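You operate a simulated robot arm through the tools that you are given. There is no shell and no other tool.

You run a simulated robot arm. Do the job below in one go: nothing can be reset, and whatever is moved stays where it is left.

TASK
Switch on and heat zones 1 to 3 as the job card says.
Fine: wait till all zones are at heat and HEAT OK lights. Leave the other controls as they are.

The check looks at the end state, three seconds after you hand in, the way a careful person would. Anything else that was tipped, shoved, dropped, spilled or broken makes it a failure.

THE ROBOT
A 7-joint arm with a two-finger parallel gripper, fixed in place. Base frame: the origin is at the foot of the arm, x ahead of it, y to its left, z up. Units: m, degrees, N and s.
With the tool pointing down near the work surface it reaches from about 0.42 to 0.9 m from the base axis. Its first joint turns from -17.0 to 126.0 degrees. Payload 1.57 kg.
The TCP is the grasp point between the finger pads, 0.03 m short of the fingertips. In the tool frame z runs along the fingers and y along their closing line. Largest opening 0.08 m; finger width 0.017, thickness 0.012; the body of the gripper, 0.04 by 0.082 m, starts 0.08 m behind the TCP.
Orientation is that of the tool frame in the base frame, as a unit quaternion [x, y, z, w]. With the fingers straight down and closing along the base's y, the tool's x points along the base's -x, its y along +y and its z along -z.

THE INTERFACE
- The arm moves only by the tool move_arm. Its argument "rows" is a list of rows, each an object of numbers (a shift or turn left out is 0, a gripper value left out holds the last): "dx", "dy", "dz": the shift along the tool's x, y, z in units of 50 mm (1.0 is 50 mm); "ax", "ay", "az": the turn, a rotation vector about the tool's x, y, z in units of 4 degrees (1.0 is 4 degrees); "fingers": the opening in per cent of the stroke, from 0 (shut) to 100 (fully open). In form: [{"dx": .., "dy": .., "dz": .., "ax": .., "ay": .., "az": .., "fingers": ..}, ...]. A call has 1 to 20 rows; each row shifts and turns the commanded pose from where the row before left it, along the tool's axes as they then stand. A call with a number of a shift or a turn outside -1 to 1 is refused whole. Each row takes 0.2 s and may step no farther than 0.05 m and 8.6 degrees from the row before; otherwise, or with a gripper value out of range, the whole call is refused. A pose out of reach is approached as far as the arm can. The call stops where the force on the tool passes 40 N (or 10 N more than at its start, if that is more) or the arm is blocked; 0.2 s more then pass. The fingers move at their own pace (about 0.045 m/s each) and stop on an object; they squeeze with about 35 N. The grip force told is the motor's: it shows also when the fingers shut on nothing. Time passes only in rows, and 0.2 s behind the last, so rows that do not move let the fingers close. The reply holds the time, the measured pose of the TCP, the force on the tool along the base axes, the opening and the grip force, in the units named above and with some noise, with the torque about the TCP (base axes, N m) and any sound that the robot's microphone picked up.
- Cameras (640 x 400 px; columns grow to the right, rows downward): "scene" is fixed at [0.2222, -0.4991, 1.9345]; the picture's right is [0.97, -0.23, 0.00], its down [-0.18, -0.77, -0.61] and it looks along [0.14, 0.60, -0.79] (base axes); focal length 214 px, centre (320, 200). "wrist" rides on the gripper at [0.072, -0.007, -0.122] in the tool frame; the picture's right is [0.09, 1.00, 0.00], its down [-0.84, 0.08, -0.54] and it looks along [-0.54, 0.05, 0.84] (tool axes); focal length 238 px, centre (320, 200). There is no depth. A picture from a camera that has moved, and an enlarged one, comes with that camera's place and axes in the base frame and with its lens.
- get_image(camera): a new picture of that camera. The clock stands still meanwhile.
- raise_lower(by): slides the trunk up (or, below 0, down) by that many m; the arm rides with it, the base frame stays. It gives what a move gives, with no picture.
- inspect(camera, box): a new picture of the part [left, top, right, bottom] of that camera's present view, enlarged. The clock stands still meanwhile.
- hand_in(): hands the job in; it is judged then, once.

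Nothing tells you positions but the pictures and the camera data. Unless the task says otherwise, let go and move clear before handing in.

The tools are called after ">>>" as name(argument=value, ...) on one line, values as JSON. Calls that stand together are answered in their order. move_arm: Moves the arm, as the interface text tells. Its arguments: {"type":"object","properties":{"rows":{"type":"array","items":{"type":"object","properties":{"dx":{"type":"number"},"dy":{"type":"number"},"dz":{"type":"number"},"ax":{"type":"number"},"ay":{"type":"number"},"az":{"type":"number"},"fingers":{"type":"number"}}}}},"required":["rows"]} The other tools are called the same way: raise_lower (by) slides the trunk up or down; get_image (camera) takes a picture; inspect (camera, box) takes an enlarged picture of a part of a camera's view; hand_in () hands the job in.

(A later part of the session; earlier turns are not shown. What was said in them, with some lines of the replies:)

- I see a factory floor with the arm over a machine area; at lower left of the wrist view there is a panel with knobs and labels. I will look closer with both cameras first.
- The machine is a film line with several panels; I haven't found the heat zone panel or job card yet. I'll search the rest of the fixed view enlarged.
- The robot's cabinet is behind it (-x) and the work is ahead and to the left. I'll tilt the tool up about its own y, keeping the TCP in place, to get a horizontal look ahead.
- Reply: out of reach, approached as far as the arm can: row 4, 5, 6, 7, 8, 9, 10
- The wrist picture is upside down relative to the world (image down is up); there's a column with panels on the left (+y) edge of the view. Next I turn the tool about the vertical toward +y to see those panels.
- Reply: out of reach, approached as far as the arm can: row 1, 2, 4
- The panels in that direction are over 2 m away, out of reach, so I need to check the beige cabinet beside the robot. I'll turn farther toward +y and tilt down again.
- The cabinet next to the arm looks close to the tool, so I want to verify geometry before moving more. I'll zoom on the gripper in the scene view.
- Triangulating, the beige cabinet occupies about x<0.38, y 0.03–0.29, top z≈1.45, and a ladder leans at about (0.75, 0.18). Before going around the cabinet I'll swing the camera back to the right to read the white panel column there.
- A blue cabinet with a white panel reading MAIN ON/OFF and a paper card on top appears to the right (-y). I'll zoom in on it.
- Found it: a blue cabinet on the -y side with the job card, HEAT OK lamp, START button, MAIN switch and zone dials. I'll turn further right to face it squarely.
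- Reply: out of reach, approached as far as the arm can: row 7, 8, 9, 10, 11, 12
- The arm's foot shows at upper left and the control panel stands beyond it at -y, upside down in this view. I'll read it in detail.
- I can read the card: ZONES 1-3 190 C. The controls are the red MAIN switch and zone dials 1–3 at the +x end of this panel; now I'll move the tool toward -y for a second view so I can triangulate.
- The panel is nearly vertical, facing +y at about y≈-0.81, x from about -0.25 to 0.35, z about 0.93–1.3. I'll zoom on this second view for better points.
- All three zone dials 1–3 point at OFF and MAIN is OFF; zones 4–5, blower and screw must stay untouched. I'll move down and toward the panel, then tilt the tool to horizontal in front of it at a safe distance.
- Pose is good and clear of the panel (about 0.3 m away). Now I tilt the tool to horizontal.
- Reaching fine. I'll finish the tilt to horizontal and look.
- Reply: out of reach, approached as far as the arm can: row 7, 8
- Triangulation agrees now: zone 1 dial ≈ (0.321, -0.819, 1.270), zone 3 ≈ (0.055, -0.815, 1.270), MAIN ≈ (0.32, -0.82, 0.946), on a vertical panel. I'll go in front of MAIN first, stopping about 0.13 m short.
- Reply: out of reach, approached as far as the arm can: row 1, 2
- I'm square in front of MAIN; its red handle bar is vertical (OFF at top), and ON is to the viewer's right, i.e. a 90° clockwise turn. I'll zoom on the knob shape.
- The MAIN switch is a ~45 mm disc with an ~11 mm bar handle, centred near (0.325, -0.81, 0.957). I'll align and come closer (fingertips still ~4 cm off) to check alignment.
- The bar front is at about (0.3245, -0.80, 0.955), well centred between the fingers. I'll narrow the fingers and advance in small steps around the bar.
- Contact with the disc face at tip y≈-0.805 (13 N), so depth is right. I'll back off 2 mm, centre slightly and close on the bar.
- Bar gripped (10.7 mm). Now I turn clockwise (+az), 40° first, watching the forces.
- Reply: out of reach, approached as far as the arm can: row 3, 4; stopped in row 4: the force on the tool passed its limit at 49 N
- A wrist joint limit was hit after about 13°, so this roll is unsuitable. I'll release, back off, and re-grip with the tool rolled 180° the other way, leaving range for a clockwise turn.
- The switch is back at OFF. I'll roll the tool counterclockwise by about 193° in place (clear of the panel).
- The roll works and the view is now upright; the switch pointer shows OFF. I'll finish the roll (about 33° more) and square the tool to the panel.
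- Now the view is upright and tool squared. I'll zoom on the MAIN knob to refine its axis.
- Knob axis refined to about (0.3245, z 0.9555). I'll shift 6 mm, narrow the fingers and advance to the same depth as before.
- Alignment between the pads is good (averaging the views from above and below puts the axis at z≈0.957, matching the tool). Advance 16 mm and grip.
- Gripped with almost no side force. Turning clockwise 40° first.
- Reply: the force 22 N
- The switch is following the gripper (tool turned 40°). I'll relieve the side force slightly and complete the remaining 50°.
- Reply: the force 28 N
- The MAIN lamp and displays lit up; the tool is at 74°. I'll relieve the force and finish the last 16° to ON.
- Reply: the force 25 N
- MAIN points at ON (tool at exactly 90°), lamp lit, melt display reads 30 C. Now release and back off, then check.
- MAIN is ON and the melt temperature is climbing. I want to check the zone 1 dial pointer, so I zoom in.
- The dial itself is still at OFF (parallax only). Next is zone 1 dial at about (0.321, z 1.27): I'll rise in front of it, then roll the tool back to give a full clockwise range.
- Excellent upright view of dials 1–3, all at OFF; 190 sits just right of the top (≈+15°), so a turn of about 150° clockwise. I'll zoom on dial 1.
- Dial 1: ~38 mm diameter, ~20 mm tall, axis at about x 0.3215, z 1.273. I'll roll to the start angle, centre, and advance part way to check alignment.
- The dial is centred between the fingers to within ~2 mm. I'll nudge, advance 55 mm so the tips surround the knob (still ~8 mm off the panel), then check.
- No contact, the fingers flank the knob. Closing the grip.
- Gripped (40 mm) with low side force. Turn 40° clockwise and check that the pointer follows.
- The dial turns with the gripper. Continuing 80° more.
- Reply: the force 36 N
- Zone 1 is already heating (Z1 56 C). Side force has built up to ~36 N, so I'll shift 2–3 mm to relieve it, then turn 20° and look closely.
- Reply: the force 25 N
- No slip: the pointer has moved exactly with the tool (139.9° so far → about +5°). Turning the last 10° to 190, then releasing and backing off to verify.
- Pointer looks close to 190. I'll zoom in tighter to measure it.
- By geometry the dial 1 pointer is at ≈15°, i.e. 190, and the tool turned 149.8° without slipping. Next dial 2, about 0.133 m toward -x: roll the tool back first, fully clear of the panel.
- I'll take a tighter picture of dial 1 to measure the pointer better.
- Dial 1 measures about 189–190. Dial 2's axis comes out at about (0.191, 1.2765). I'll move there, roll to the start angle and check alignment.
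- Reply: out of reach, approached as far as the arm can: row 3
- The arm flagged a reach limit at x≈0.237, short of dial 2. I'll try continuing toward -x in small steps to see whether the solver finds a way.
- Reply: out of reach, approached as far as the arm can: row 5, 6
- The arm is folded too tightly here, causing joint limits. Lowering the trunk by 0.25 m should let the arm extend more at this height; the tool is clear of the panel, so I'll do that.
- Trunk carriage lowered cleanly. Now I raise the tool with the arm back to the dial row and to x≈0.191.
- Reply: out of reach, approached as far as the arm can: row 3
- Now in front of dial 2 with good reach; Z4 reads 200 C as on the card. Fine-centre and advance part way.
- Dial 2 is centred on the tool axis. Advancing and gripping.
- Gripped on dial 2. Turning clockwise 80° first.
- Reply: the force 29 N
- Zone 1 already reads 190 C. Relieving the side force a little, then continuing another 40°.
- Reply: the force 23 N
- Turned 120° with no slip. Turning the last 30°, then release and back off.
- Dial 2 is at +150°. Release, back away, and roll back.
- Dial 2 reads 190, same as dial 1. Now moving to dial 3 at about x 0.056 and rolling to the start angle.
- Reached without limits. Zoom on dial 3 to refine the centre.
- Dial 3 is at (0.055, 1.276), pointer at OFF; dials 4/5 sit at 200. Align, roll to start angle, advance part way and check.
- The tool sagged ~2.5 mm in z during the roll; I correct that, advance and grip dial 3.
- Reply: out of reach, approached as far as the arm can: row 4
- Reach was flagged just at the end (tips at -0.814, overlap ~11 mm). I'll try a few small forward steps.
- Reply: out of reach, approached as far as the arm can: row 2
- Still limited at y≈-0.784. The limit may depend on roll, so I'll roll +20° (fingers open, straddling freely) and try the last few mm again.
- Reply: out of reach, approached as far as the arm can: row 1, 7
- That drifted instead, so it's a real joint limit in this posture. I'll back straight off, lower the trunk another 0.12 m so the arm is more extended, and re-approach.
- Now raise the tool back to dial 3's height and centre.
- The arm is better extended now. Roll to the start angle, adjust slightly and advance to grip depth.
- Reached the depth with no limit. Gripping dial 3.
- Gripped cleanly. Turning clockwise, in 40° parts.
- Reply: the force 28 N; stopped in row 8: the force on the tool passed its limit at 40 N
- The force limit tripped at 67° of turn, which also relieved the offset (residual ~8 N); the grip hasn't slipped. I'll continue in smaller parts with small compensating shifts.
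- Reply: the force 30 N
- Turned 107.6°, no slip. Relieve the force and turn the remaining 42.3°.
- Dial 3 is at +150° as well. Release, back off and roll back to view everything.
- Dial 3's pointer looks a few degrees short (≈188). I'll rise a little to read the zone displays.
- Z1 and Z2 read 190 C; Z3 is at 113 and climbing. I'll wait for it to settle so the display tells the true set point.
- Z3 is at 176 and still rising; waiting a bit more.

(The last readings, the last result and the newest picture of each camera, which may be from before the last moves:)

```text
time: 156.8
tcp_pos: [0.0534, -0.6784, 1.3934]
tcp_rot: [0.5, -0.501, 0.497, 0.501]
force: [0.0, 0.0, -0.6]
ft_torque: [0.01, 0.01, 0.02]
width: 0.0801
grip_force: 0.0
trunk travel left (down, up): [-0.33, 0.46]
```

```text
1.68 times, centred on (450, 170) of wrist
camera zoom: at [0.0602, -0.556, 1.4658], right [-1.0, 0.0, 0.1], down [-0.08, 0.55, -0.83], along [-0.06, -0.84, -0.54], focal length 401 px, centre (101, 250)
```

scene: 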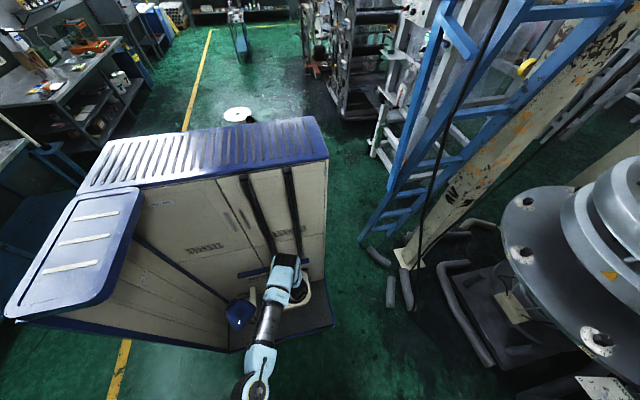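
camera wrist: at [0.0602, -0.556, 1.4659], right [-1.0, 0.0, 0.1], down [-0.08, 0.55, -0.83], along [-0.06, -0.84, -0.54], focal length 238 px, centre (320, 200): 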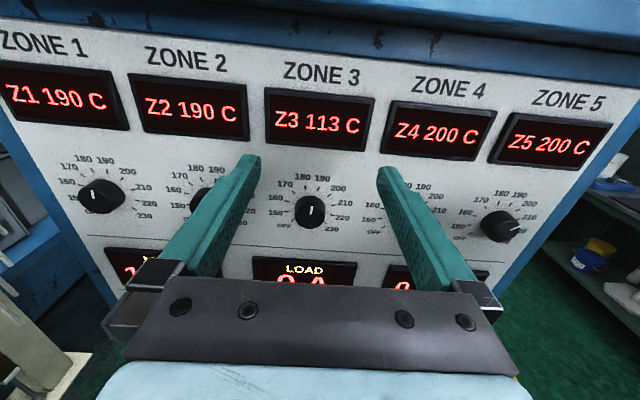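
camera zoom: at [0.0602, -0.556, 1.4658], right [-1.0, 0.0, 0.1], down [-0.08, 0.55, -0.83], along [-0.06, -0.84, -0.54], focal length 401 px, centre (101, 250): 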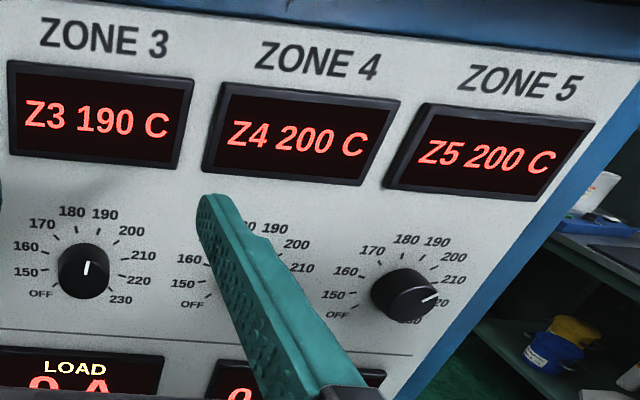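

All of Z1–Z3 read 190 C, Z4–Z5 200 C. Waiting a few more seconds to confirm it's stable, then I'll lower the view to check the HEAT OK lamp.

>>> move_arm(rows=[{}, {}, {}, {}, {}, {}, {}, {}, {}, {}, {}, {}, {}, {}, {}, {}, {}, {}, {}, {}])

>>> inspect(camera="wrist", box=[0, 20, 640, 260])

>>> move_arm(rows=[{"dx": -0.8, "dy": -0.2}, {"dx": -0.8, "dy": -0.2}, {"dx": -0.8, "dy": -0.2}, {"dx": -0.8, "dy": -0.2}, {"dx": -0.8, "dy": -0.2}, {"dx": -0.8, "dy": -0.2}])

>>> get_image(camera="wrist")

```text
time: 161.0
tcp_pos: [0.0528, -0.6785, 1.3933]
tcp_rot: [0.5, -0.501, 0.497, 0.501]
force: [-0.4, 0.3, 0.8]
ft_torque: [-0.01, 0.01, 0.01]
width: 0.0803
grip_force: 0.1
trunk travel left (down, up): [-0.33, 0.46]
```

```text
1.00 times, centred on (320, 140) of wrist (not enlarged: the box is as wide or as high as the picture)
camera zoom: at [0.0602, -0.556, 1.4658], right [-1.0, 0.0, 0.1], down [-0.08, 0.55, -0.83], along [-0.06, -0.84, -0.54], focal length 238 px, centre (320, 260)
```

zoom: 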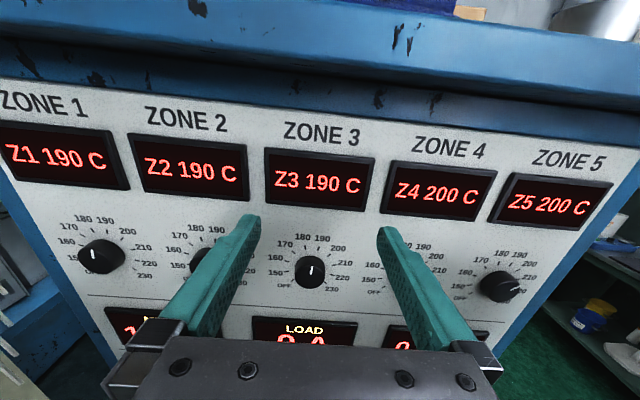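

```text
time: 162.4
tcp_pos: [0.1129, -0.6806, 1.1533]
tcp_rot: [0.5, -0.501, 0.498, 0.501]
force: [-1.2, 0.3, -0.3]
ft_torque: [-0.01, -0.01, 0.02]
width: 0.0799
grip_force: 0.1
trunk travel left (down, up): [-0.33, 0.46]
```

```text
taken
camera wrist: at [0.1194, -0.5578, 1.2251], right [-1.0, 0.01, 0.1], down [-0.08, 0.54, -0.84], along [-0.06, -0.84, -0.54], focal length 238 px, centre (320, 200)
```

wrist: 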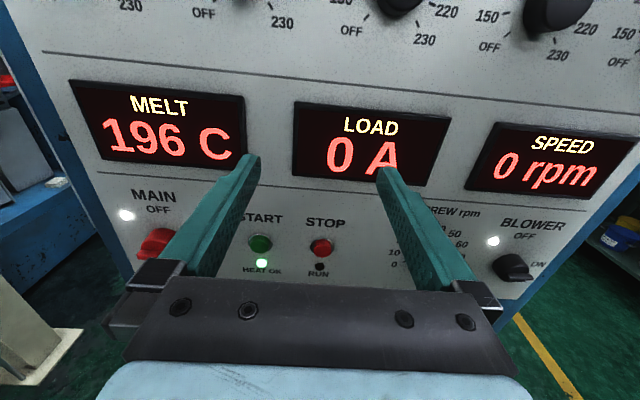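

HEAT OK is lit green, MAIN on, Z1–Z3 at 190. Dial 3's pointer seemed slightly short of the 190 mark, so I want a straight-on view: I'll move in front of it and tilt the tool up so the camera looks perpendicular.

>>> move_arm(rows=[{"dx": 0.62, "dy": 0.26, "dz": -0.2}, {"dx": 0.62, "dy": 0.26, "dz": -0.2}, {"dx": 0.62, "dy": 0.26, "dz": -0.2}, {"dx": 0.62, "dy": 0.26, "dz": -0.2}, {"ay": 1}, {"ay": 1}, {"ay": 1}, {"ay": 1}, {"ay": 1}, {"ay": 1}, {"ay": 1}, {"ay": 1}])

>>> get_image(camera="wrist")

>>> get_image(camera="scene")

```text
time: 165.0
tcp_pos: [0.063, -0.6395, 1.2773]
tcp_rot: [0.344, -0.342, 0.617, 0.62]
force: [0.1, 1.1, -0.6]
ft_torque: [0.01, 0.01, -0.03]
width: 0.08
grip_force: 0.0
trunk travel left (down, up): [-0.33, 0.46]
```

```text
taken
camera wrist: at [0.0689, -0.4971, 1.2751], right [-1.0, 0.05, 0.08], down [-0.08, 0.02, -1.0], along [-0.06, -1.0, -0.01], focal length 238 px, centre (320, 200)
```

wrist: 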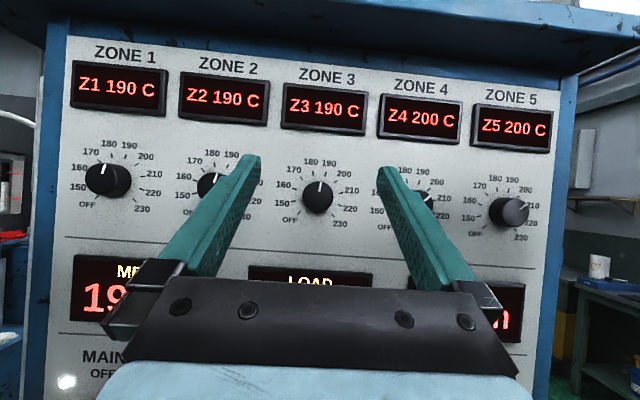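

```text
taken
```

scene: 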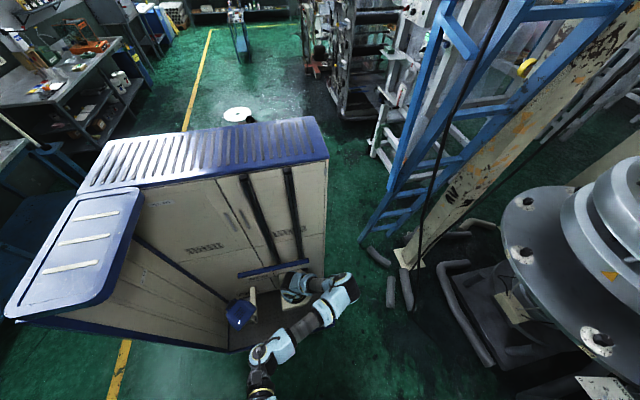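

Great straight-on view. Zooming on the dials.

>>> inspect(camera="wrist", box=[270, 145, 366, 241])

>>> inspect(camera="wrist", box=[60, 130, 160, 230])

>>> inspect(camera="wrist", box=[460, 160, 560, 260])

```text
4.17 times, centred on (318, 193) of wrist
camera zoom: at [0.0689, -0.4971, 1.2751], right [-1.0, 0.05, 0.08], down [-0.08, 0.02, -1.0], along [-0.06, -1.0, -0.01], focal length 993 px, centre (328, 229)
```

zoom: 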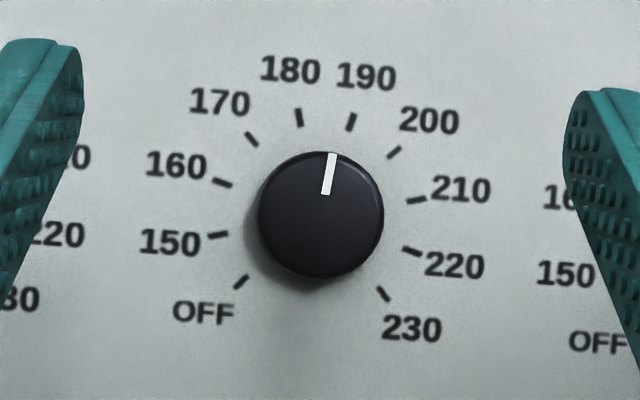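

```text
4.00 times, centred on (110, 180) of wrist
camera zoom: at [0.0689, -0.4971, 1.2751], right [-1.0, 0.05, 0.08], down [-0.08, 0.02, -1.0], along [-0.06, -1.0, -0.01], focal length 953 px, centre (1160, 280)
```

zoom: 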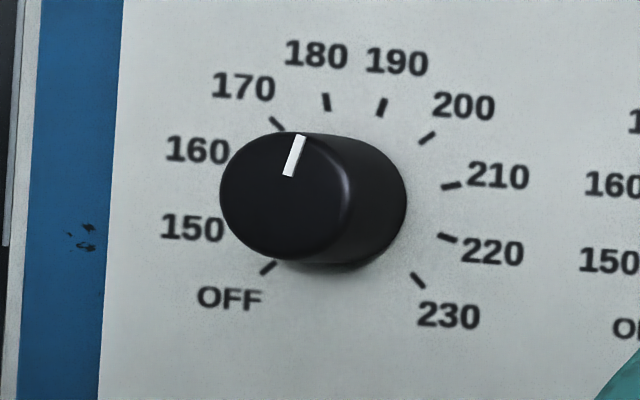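

```text
4.00 times, centred on (510, 210) of wrist
camera zoom: at [0.0689, -0.4971, 1.2751], right [-1.0, 0.05, 0.08], down [-0.08, 0.02, -1.0], along [-0.06, -1.0, -0.01], focal length 953 px, centre (-440, 160)
```

zoom: 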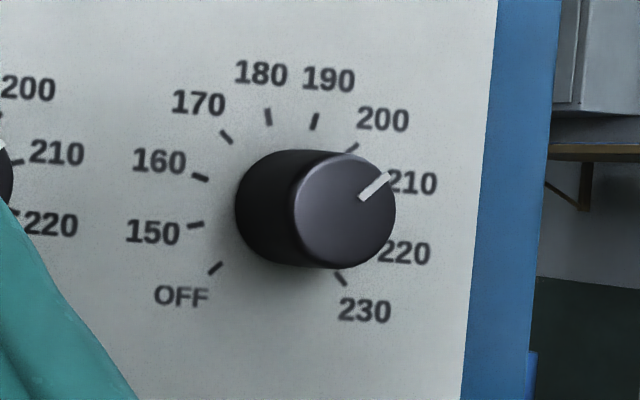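

From straight on, dial 3's pointer is at about +5.5° (≈187) versus dial 1 at ≈189; display Z3 reads 190, but I'd rather set it precisely. I'll return to horizontal, re-grip dial 3 and nudge it about +9°.

>>> move_arm(rows=[{"ay": -1}, {"ay": -1}, {"ay": -1}, {"ay": -1}, {"ay": -1}, {"ay": -1}, {"ay": -1}, {"ay": -1}, {"dz": 0.5}, {"dz": 0.7}, {"dz": 0.6}, {}])

>>> inspect(camera="wrist", box=[230, 80, 410, 220])

```text
time: 167.6
tcp_pos: [0.0615, -0.7292, 1.2792]
tcp_rot: [0.5, -0.502, 0.497, 0.502]
force: [-0.5, -0.6, -0.7]
ft_torque: [0.0, -0.01, 0.01]
width: 0.08
grip_force: 0.2
trunk travel left (down, up): [-0.33, 0.46]
```

```text
2.86 times, centred on (320, 150) of wrist
camera zoom: at [0.0679, -0.6071, 1.352], right [-1.0, 0.0, 0.1], down [-0.08, 0.55, -0.83], along [-0.06, -0.84, -0.54], focal length 681 px, centre (320, 343)
```

zoom: 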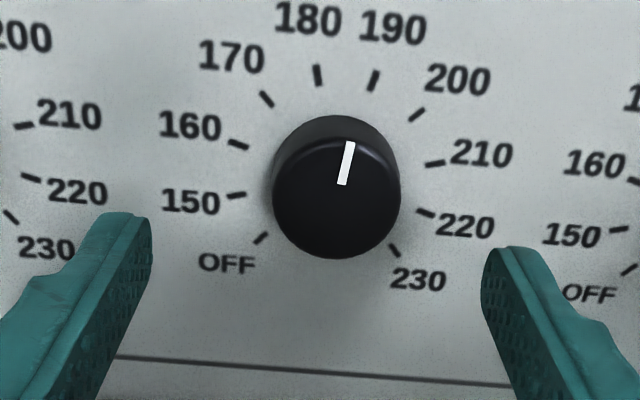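

Centre on the dial and advance.

>>> move_arm(rows=[{"dx": -0.09, "dy": 0.118, "ax": 0.085}, {"dz": 0.5}, {"dz": 0.5}, {"dz": 0.2}, {}])

>>> inspect(camera="wrist", box=[230, 80, 410, 220])

```text
time: 168.8
tcp_pos: [0.0554, -0.7898, 1.2729]
tcp_rot: [0.502, -0.5, 0.498, 0.5]
force: [0.6, 0.3, -0.3]
ft_torque: [0.01, 0.01, 0.02]
width: 0.0798
grip_force: 0.1
trunk travel left (down, up): [-0.33, 0.46]
```

```text
2.86 times, centred on (320, 150) of wrist
camera zoom: at [0.0622, -0.6674, 1.3455], right [-1.0, 0.0, 0.1], down [-0.08, 0.54, -0.83], along [-0.05, -0.84, -0.54], focal length 681 px, centre (320, 343)
```

zoom: 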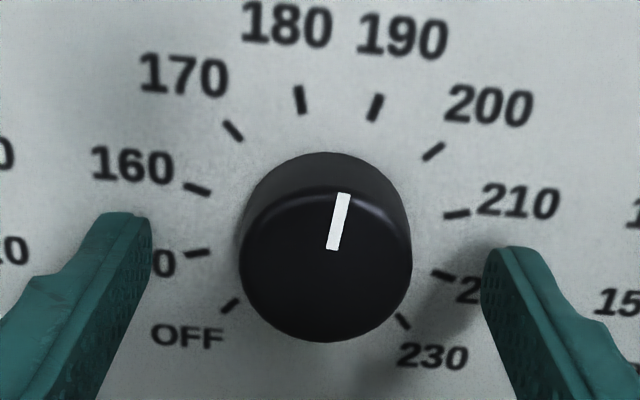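

Small centring shift, then grip.

>>> move_arm(rows=[{"dx": 0.035, "dy": 0.025}, {}, {"fingers": 0}, {"fingers": 0}, {"fingers": 0}, {"fingers": 0}])

>>> inspect(camera="wrist", box=[230, 80, 410, 220])

```text
time: 170.2
tcp_pos: [0.0533, -0.79, 1.2749]
tcp_rot: [0.502, -0.5, 0.499, 0.5]
force: [0.3, -0.1, 0.9]
ft_torque: [0.04, 0.01, 0.06]
width: 0.0394
grip_force: 27.8
trunk travel left (down, up): [-0.33, 0.46]
```

```text
2.86 times, centred on (320, 150) of wrist
camera zoom: at [0.061, -0.6672, 1.3473], right [-1.0, 0.0, 0.1], down [-0.08, 0.54, -0.83], along [-0.05, -0.84, -0.54], focal length 681 px, centre (320, 343)
```

zoom: 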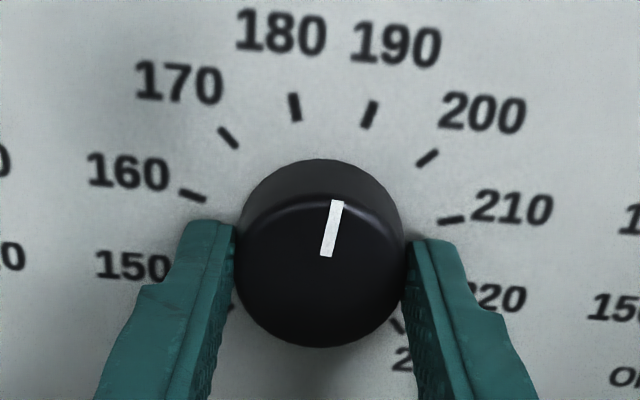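

Side force is near zero. Turn +9.6° and let it settle.

>>> move_arm(rows=[{"az": 0.6}, {"az": 0.6}, {"az": 0.6}, {"az": 0.6}, {}, {}])

>>> inspect(camera="wrist", box=[230, 80, 410, 220])

```text
time: 171.6
tcp_pos: [0.0551, -0.7902, 1.275]
tcp_rot: [-0.458, 0.541, -0.538, -0.456]
force: [-1.8, -13.1, 2.5]
ft_torque: [-0.5, 0.0, -0.2]
width: 0.0396
grip_force: 44.9
trunk travel left (down, up): [-0.33, 0.46]
```

```text
2.86 times, centred on (320, 150) of wrist
camera zoom: at [0.049, -0.6673, 1.3475], right [-1.0, 0.0, -0.07], down [0.06, 0.55, -0.84], along [0.04, -0.84, -0.54], focal length 681 px, centre (320, 343)
```

zoom: 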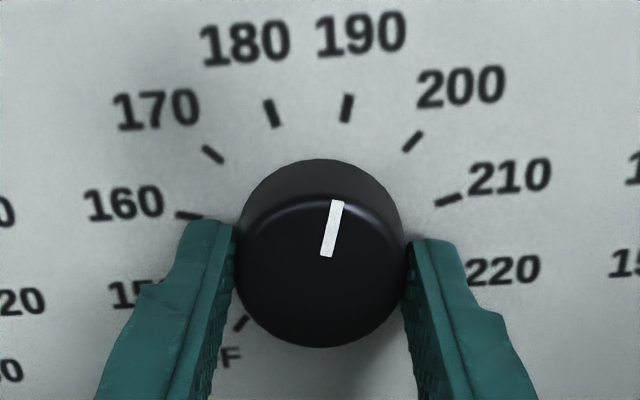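

The pointer is now parallel with the 190 tick. Releasing gently and backing off, then re-checking straight-on.

>>> move_arm(rows=[{"fingers": 54}, {"fingers": 60}, {"fingers": 80}, {"fingers": 80}, {"dz": -0.5}, {"dz": -0.8}, {"dz": -0.8}, {"dz": -0.8, "fingers": 100}, {"az": -0.6}, {"az": -0.6}, {"az": -0.6}, {"az": -0.6}, {"ay": 1}, {"ay": 1}, {"ay": 1}, {"ay": 1}, {"ay": 1}, {"ay": 1}, {"ay": 1}, {"ay": 1}])

>>> get_image(camera="wrist")

>>> inspect(camera="wrist", box=[270, 145, 366, 241])

```text
time: 175.8
tcp_pos: [0.0548, -0.6442, 1.2766]
tcp_rot: [0.344, -0.342, 0.618, 0.618]
force: [0.0, 0.3, 0.1]
ft_torque: [0.01, 0.0, 0.01]
width: 0.08
grip_force: 0.1
trunk travel left (down, up): [-0.33, 0.46]
```

```text
taken
camera wrist: at [0.0602, -0.502, 1.2726], right [-1.0, 0.05, 0.08], down [-0.08, 0.02, -1.0], along [-0.05, -1.0, -0.01], focal length 238 px, centre (320, 200)
```

wrist: 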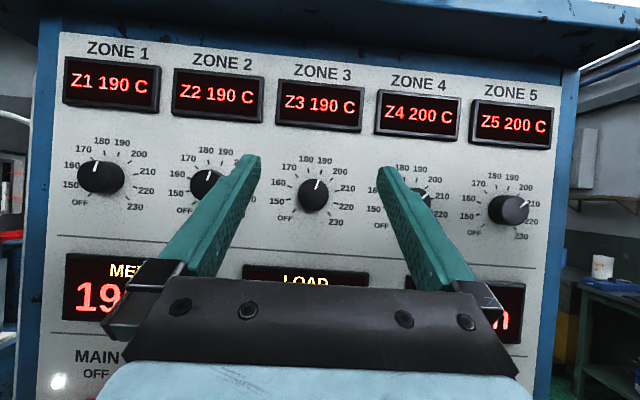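

```text
4.17 times, centred on (318, 193) of wrist
camera zoom: at [0.0602, -0.502, 1.2726], right [-1.0, 0.05, 0.08], down [-0.08, 0.02, -1.0], along [-0.05, -1.0, -0.01], focal length 993 px, centre (328, 229)
```

zoom: 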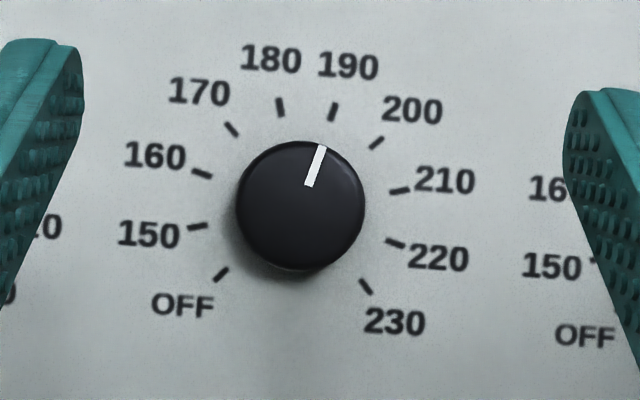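

Dial 3 now reads ≈189.5. I'll check dial 2 straight-on too.

>>> move_arm(rows=[{"dy": -0.65}, {"dy": -0.65}, {"dy": -0.65}, {"dy": -0.65}])

>>> get_image(camera="wrist")

>>> inspect(camera="wrist", box=[270, 145, 366, 241])

>>> inspect(camera="wrist", box=[130, 120, 230, 220])

```text
time: 176.8
tcp_pos: [0.184, -0.6429, 1.2766]
tcp_rot: [0.344, -0.343, 0.617, 0.619]
force: [-0.1, 1.0, 0.7]
ft_torque: [0.0, 0.03, 0.02]
width: 0.0799
grip_force: 0.0
trunk travel left (down, up): [-0.33, 0.46]
```

```text
taken
camera wrist: at [0.1905, -0.5014, 1.2726], right [-1.0, 0.05, 0.08], down [-0.08, 0.02, -1.0], along [-0.05, -1.0, -0.01], focal length 238 px, centre (320, 200)
```

wrist: 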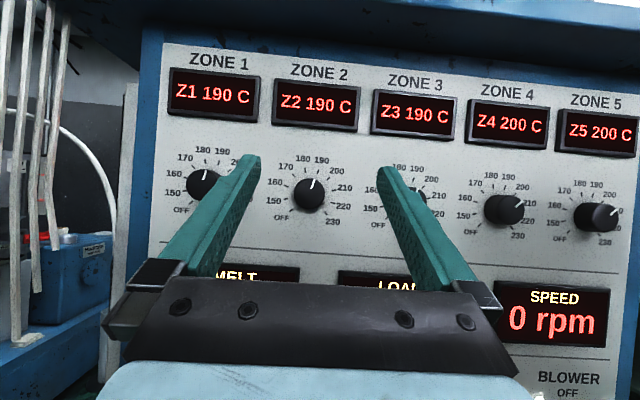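

```text
4.17 times, centred on (318, 193) of wrist
camera zoom: at [0.1905, -0.5014, 1.2726], right [-1.0, 0.05, 0.08], down [-0.08, 0.02, -1.0], along [-0.05, -1.0, -0.01], focal length 993 px, centre (328, 229)
```

zoom: 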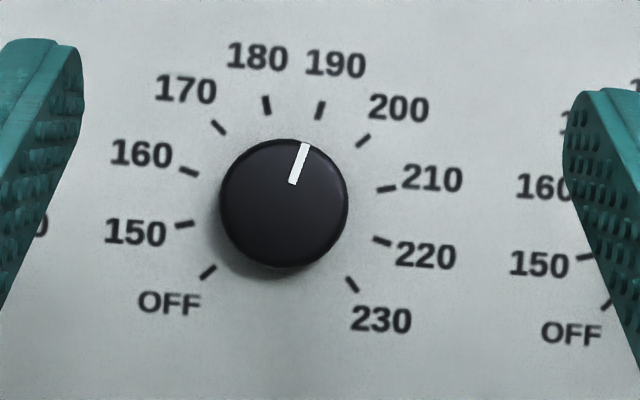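

```text
4.00 times, centred on (180, 170) of wrist
camera zoom: at [0.1905, -0.5014, 1.2726], right [-1.0, 0.05, 0.08], down [-0.08, 0.02, -1.0], along [-0.05, -1.0, -0.01], focal length 953 px, centre (880, 320)
```

zoom: 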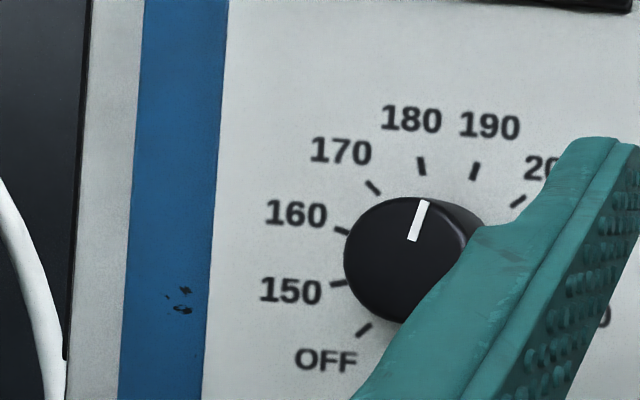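

All three dials read 190 and displays agree. Last check: HEAT OK lamp and the other controls, from a cleared position.

>>> move_arm(rows=[{"ay": -1}, {"ay": -1}, {"ay": -1}, {"ay": -1}, {"ay": -1}, {"ay": -1}, {"ay": -1}, {"ay": -1}, {"dx": -0.7}, {"dx": -0.7}, {"dx": -0.7}, {}, {}, {}, {}, {}, {}, {}, {}])

>>> get_image(camera="wrist")

>>> get_image(camera="scene")

```text
time: 180.8
tcp_pos: [0.1834, -0.6457, 1.1701]
tcp_rot: [0.503, -0.499, 0.498, 0.5]
force: [0.0, -0.5, 0.8]
ft_torque: [0.04, 0.03, 0.03]
width: 0.0798
grip_force: 0.1
trunk travel left (down, up): [-0.33, 0.46]
```

```text
taken
camera wrist: at [0.1892, -0.5234, 1.243], right [-1.0, 0.0, 0.1], down [-0.08, 0.54, -0.83], along [-0.05, -0.84, -0.54], focal length 238 px, centre (320, 200)
```

wrist: 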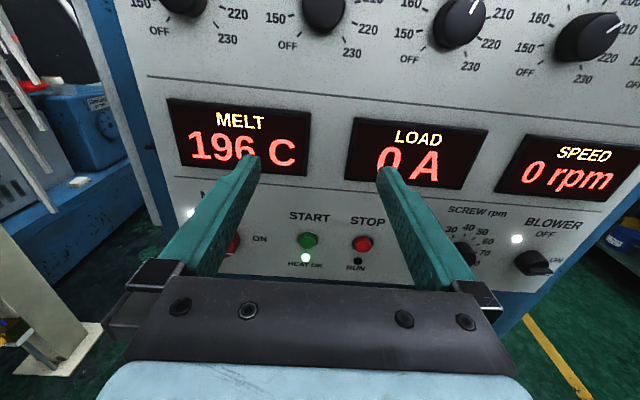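

```text
taken
```

scene: 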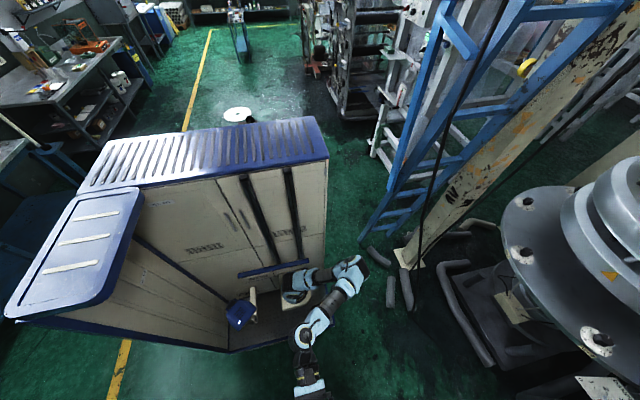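

HEAT OK is lit, MAIN is on, RUN is off, and blower and screw are unchanged. One zoom to be sure, plus a little more clearance.

>>> move_arm(rows=[{"dz": -0.5}, {"dz": -0.5}, {}])

>>> inspect(camera="wrist", box=[180, 150, 440, 270])

```text
time: 181.6
tcp_pos: [0.1835, -0.595, 1.1696]
tcp_rot: [0.502, -0.5, 0.498, 0.5]
force: [0.4, 0.3, 0.5]
ft_torque: [0.03, -0.01, 0.01]
width: 0.0802
grip_force: 0.1
trunk travel left (down, up): [-0.33, 0.46]
```

```text
2.46 times, centred on (310, 210) of wrist
camera zoom: at [0.1897, -0.4729, 1.2418], right [-1.0, 0.0, 0.1], down [-0.08, 0.54, -0.83], along [-0.05, -0.84, -0.54], focal length 587 px, centre (345, 175)
```

zoom: 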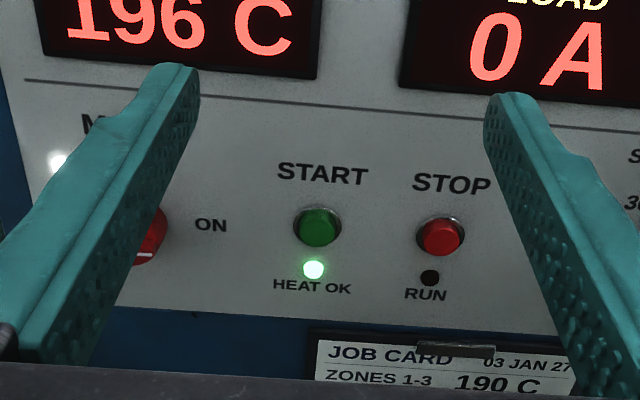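

The job checks out on the panel: HEAT OK is green, MAIN is on, zones 1–3 are set to 190 and reading 190 C. The tool has let go and is clear, so I'm handing in.

>>> hand_in()

```text
The job is handed in.
```

Zones 1 to 3 are on and at 190 C, as the job card says, and HEAT OK is lit green. I've handed the job in.

- **MAIN:** turned from OFF to ON, and its lamp is lit.
- **Zones 1–3:** each dial turned from OFF to 190, and Z1, Z2 and Z3 all read 190 C. Dial 3 settled about 3 degrees short the first time, so I gripped it again and set it to the mark.
- **Zones 4 and 5:** not touched; both read 200 C, which matches the card.
- **Other controls:** START, STOP, screw speed and blower were left alone. RUN is off, the screw reads 0 rpm and the blower is still on.

The gripper is open and well clear of the panel. I lowered the trunk 0.37 m to reach dials 2 and 3 and left it there. Nothing else was moved that I could see.
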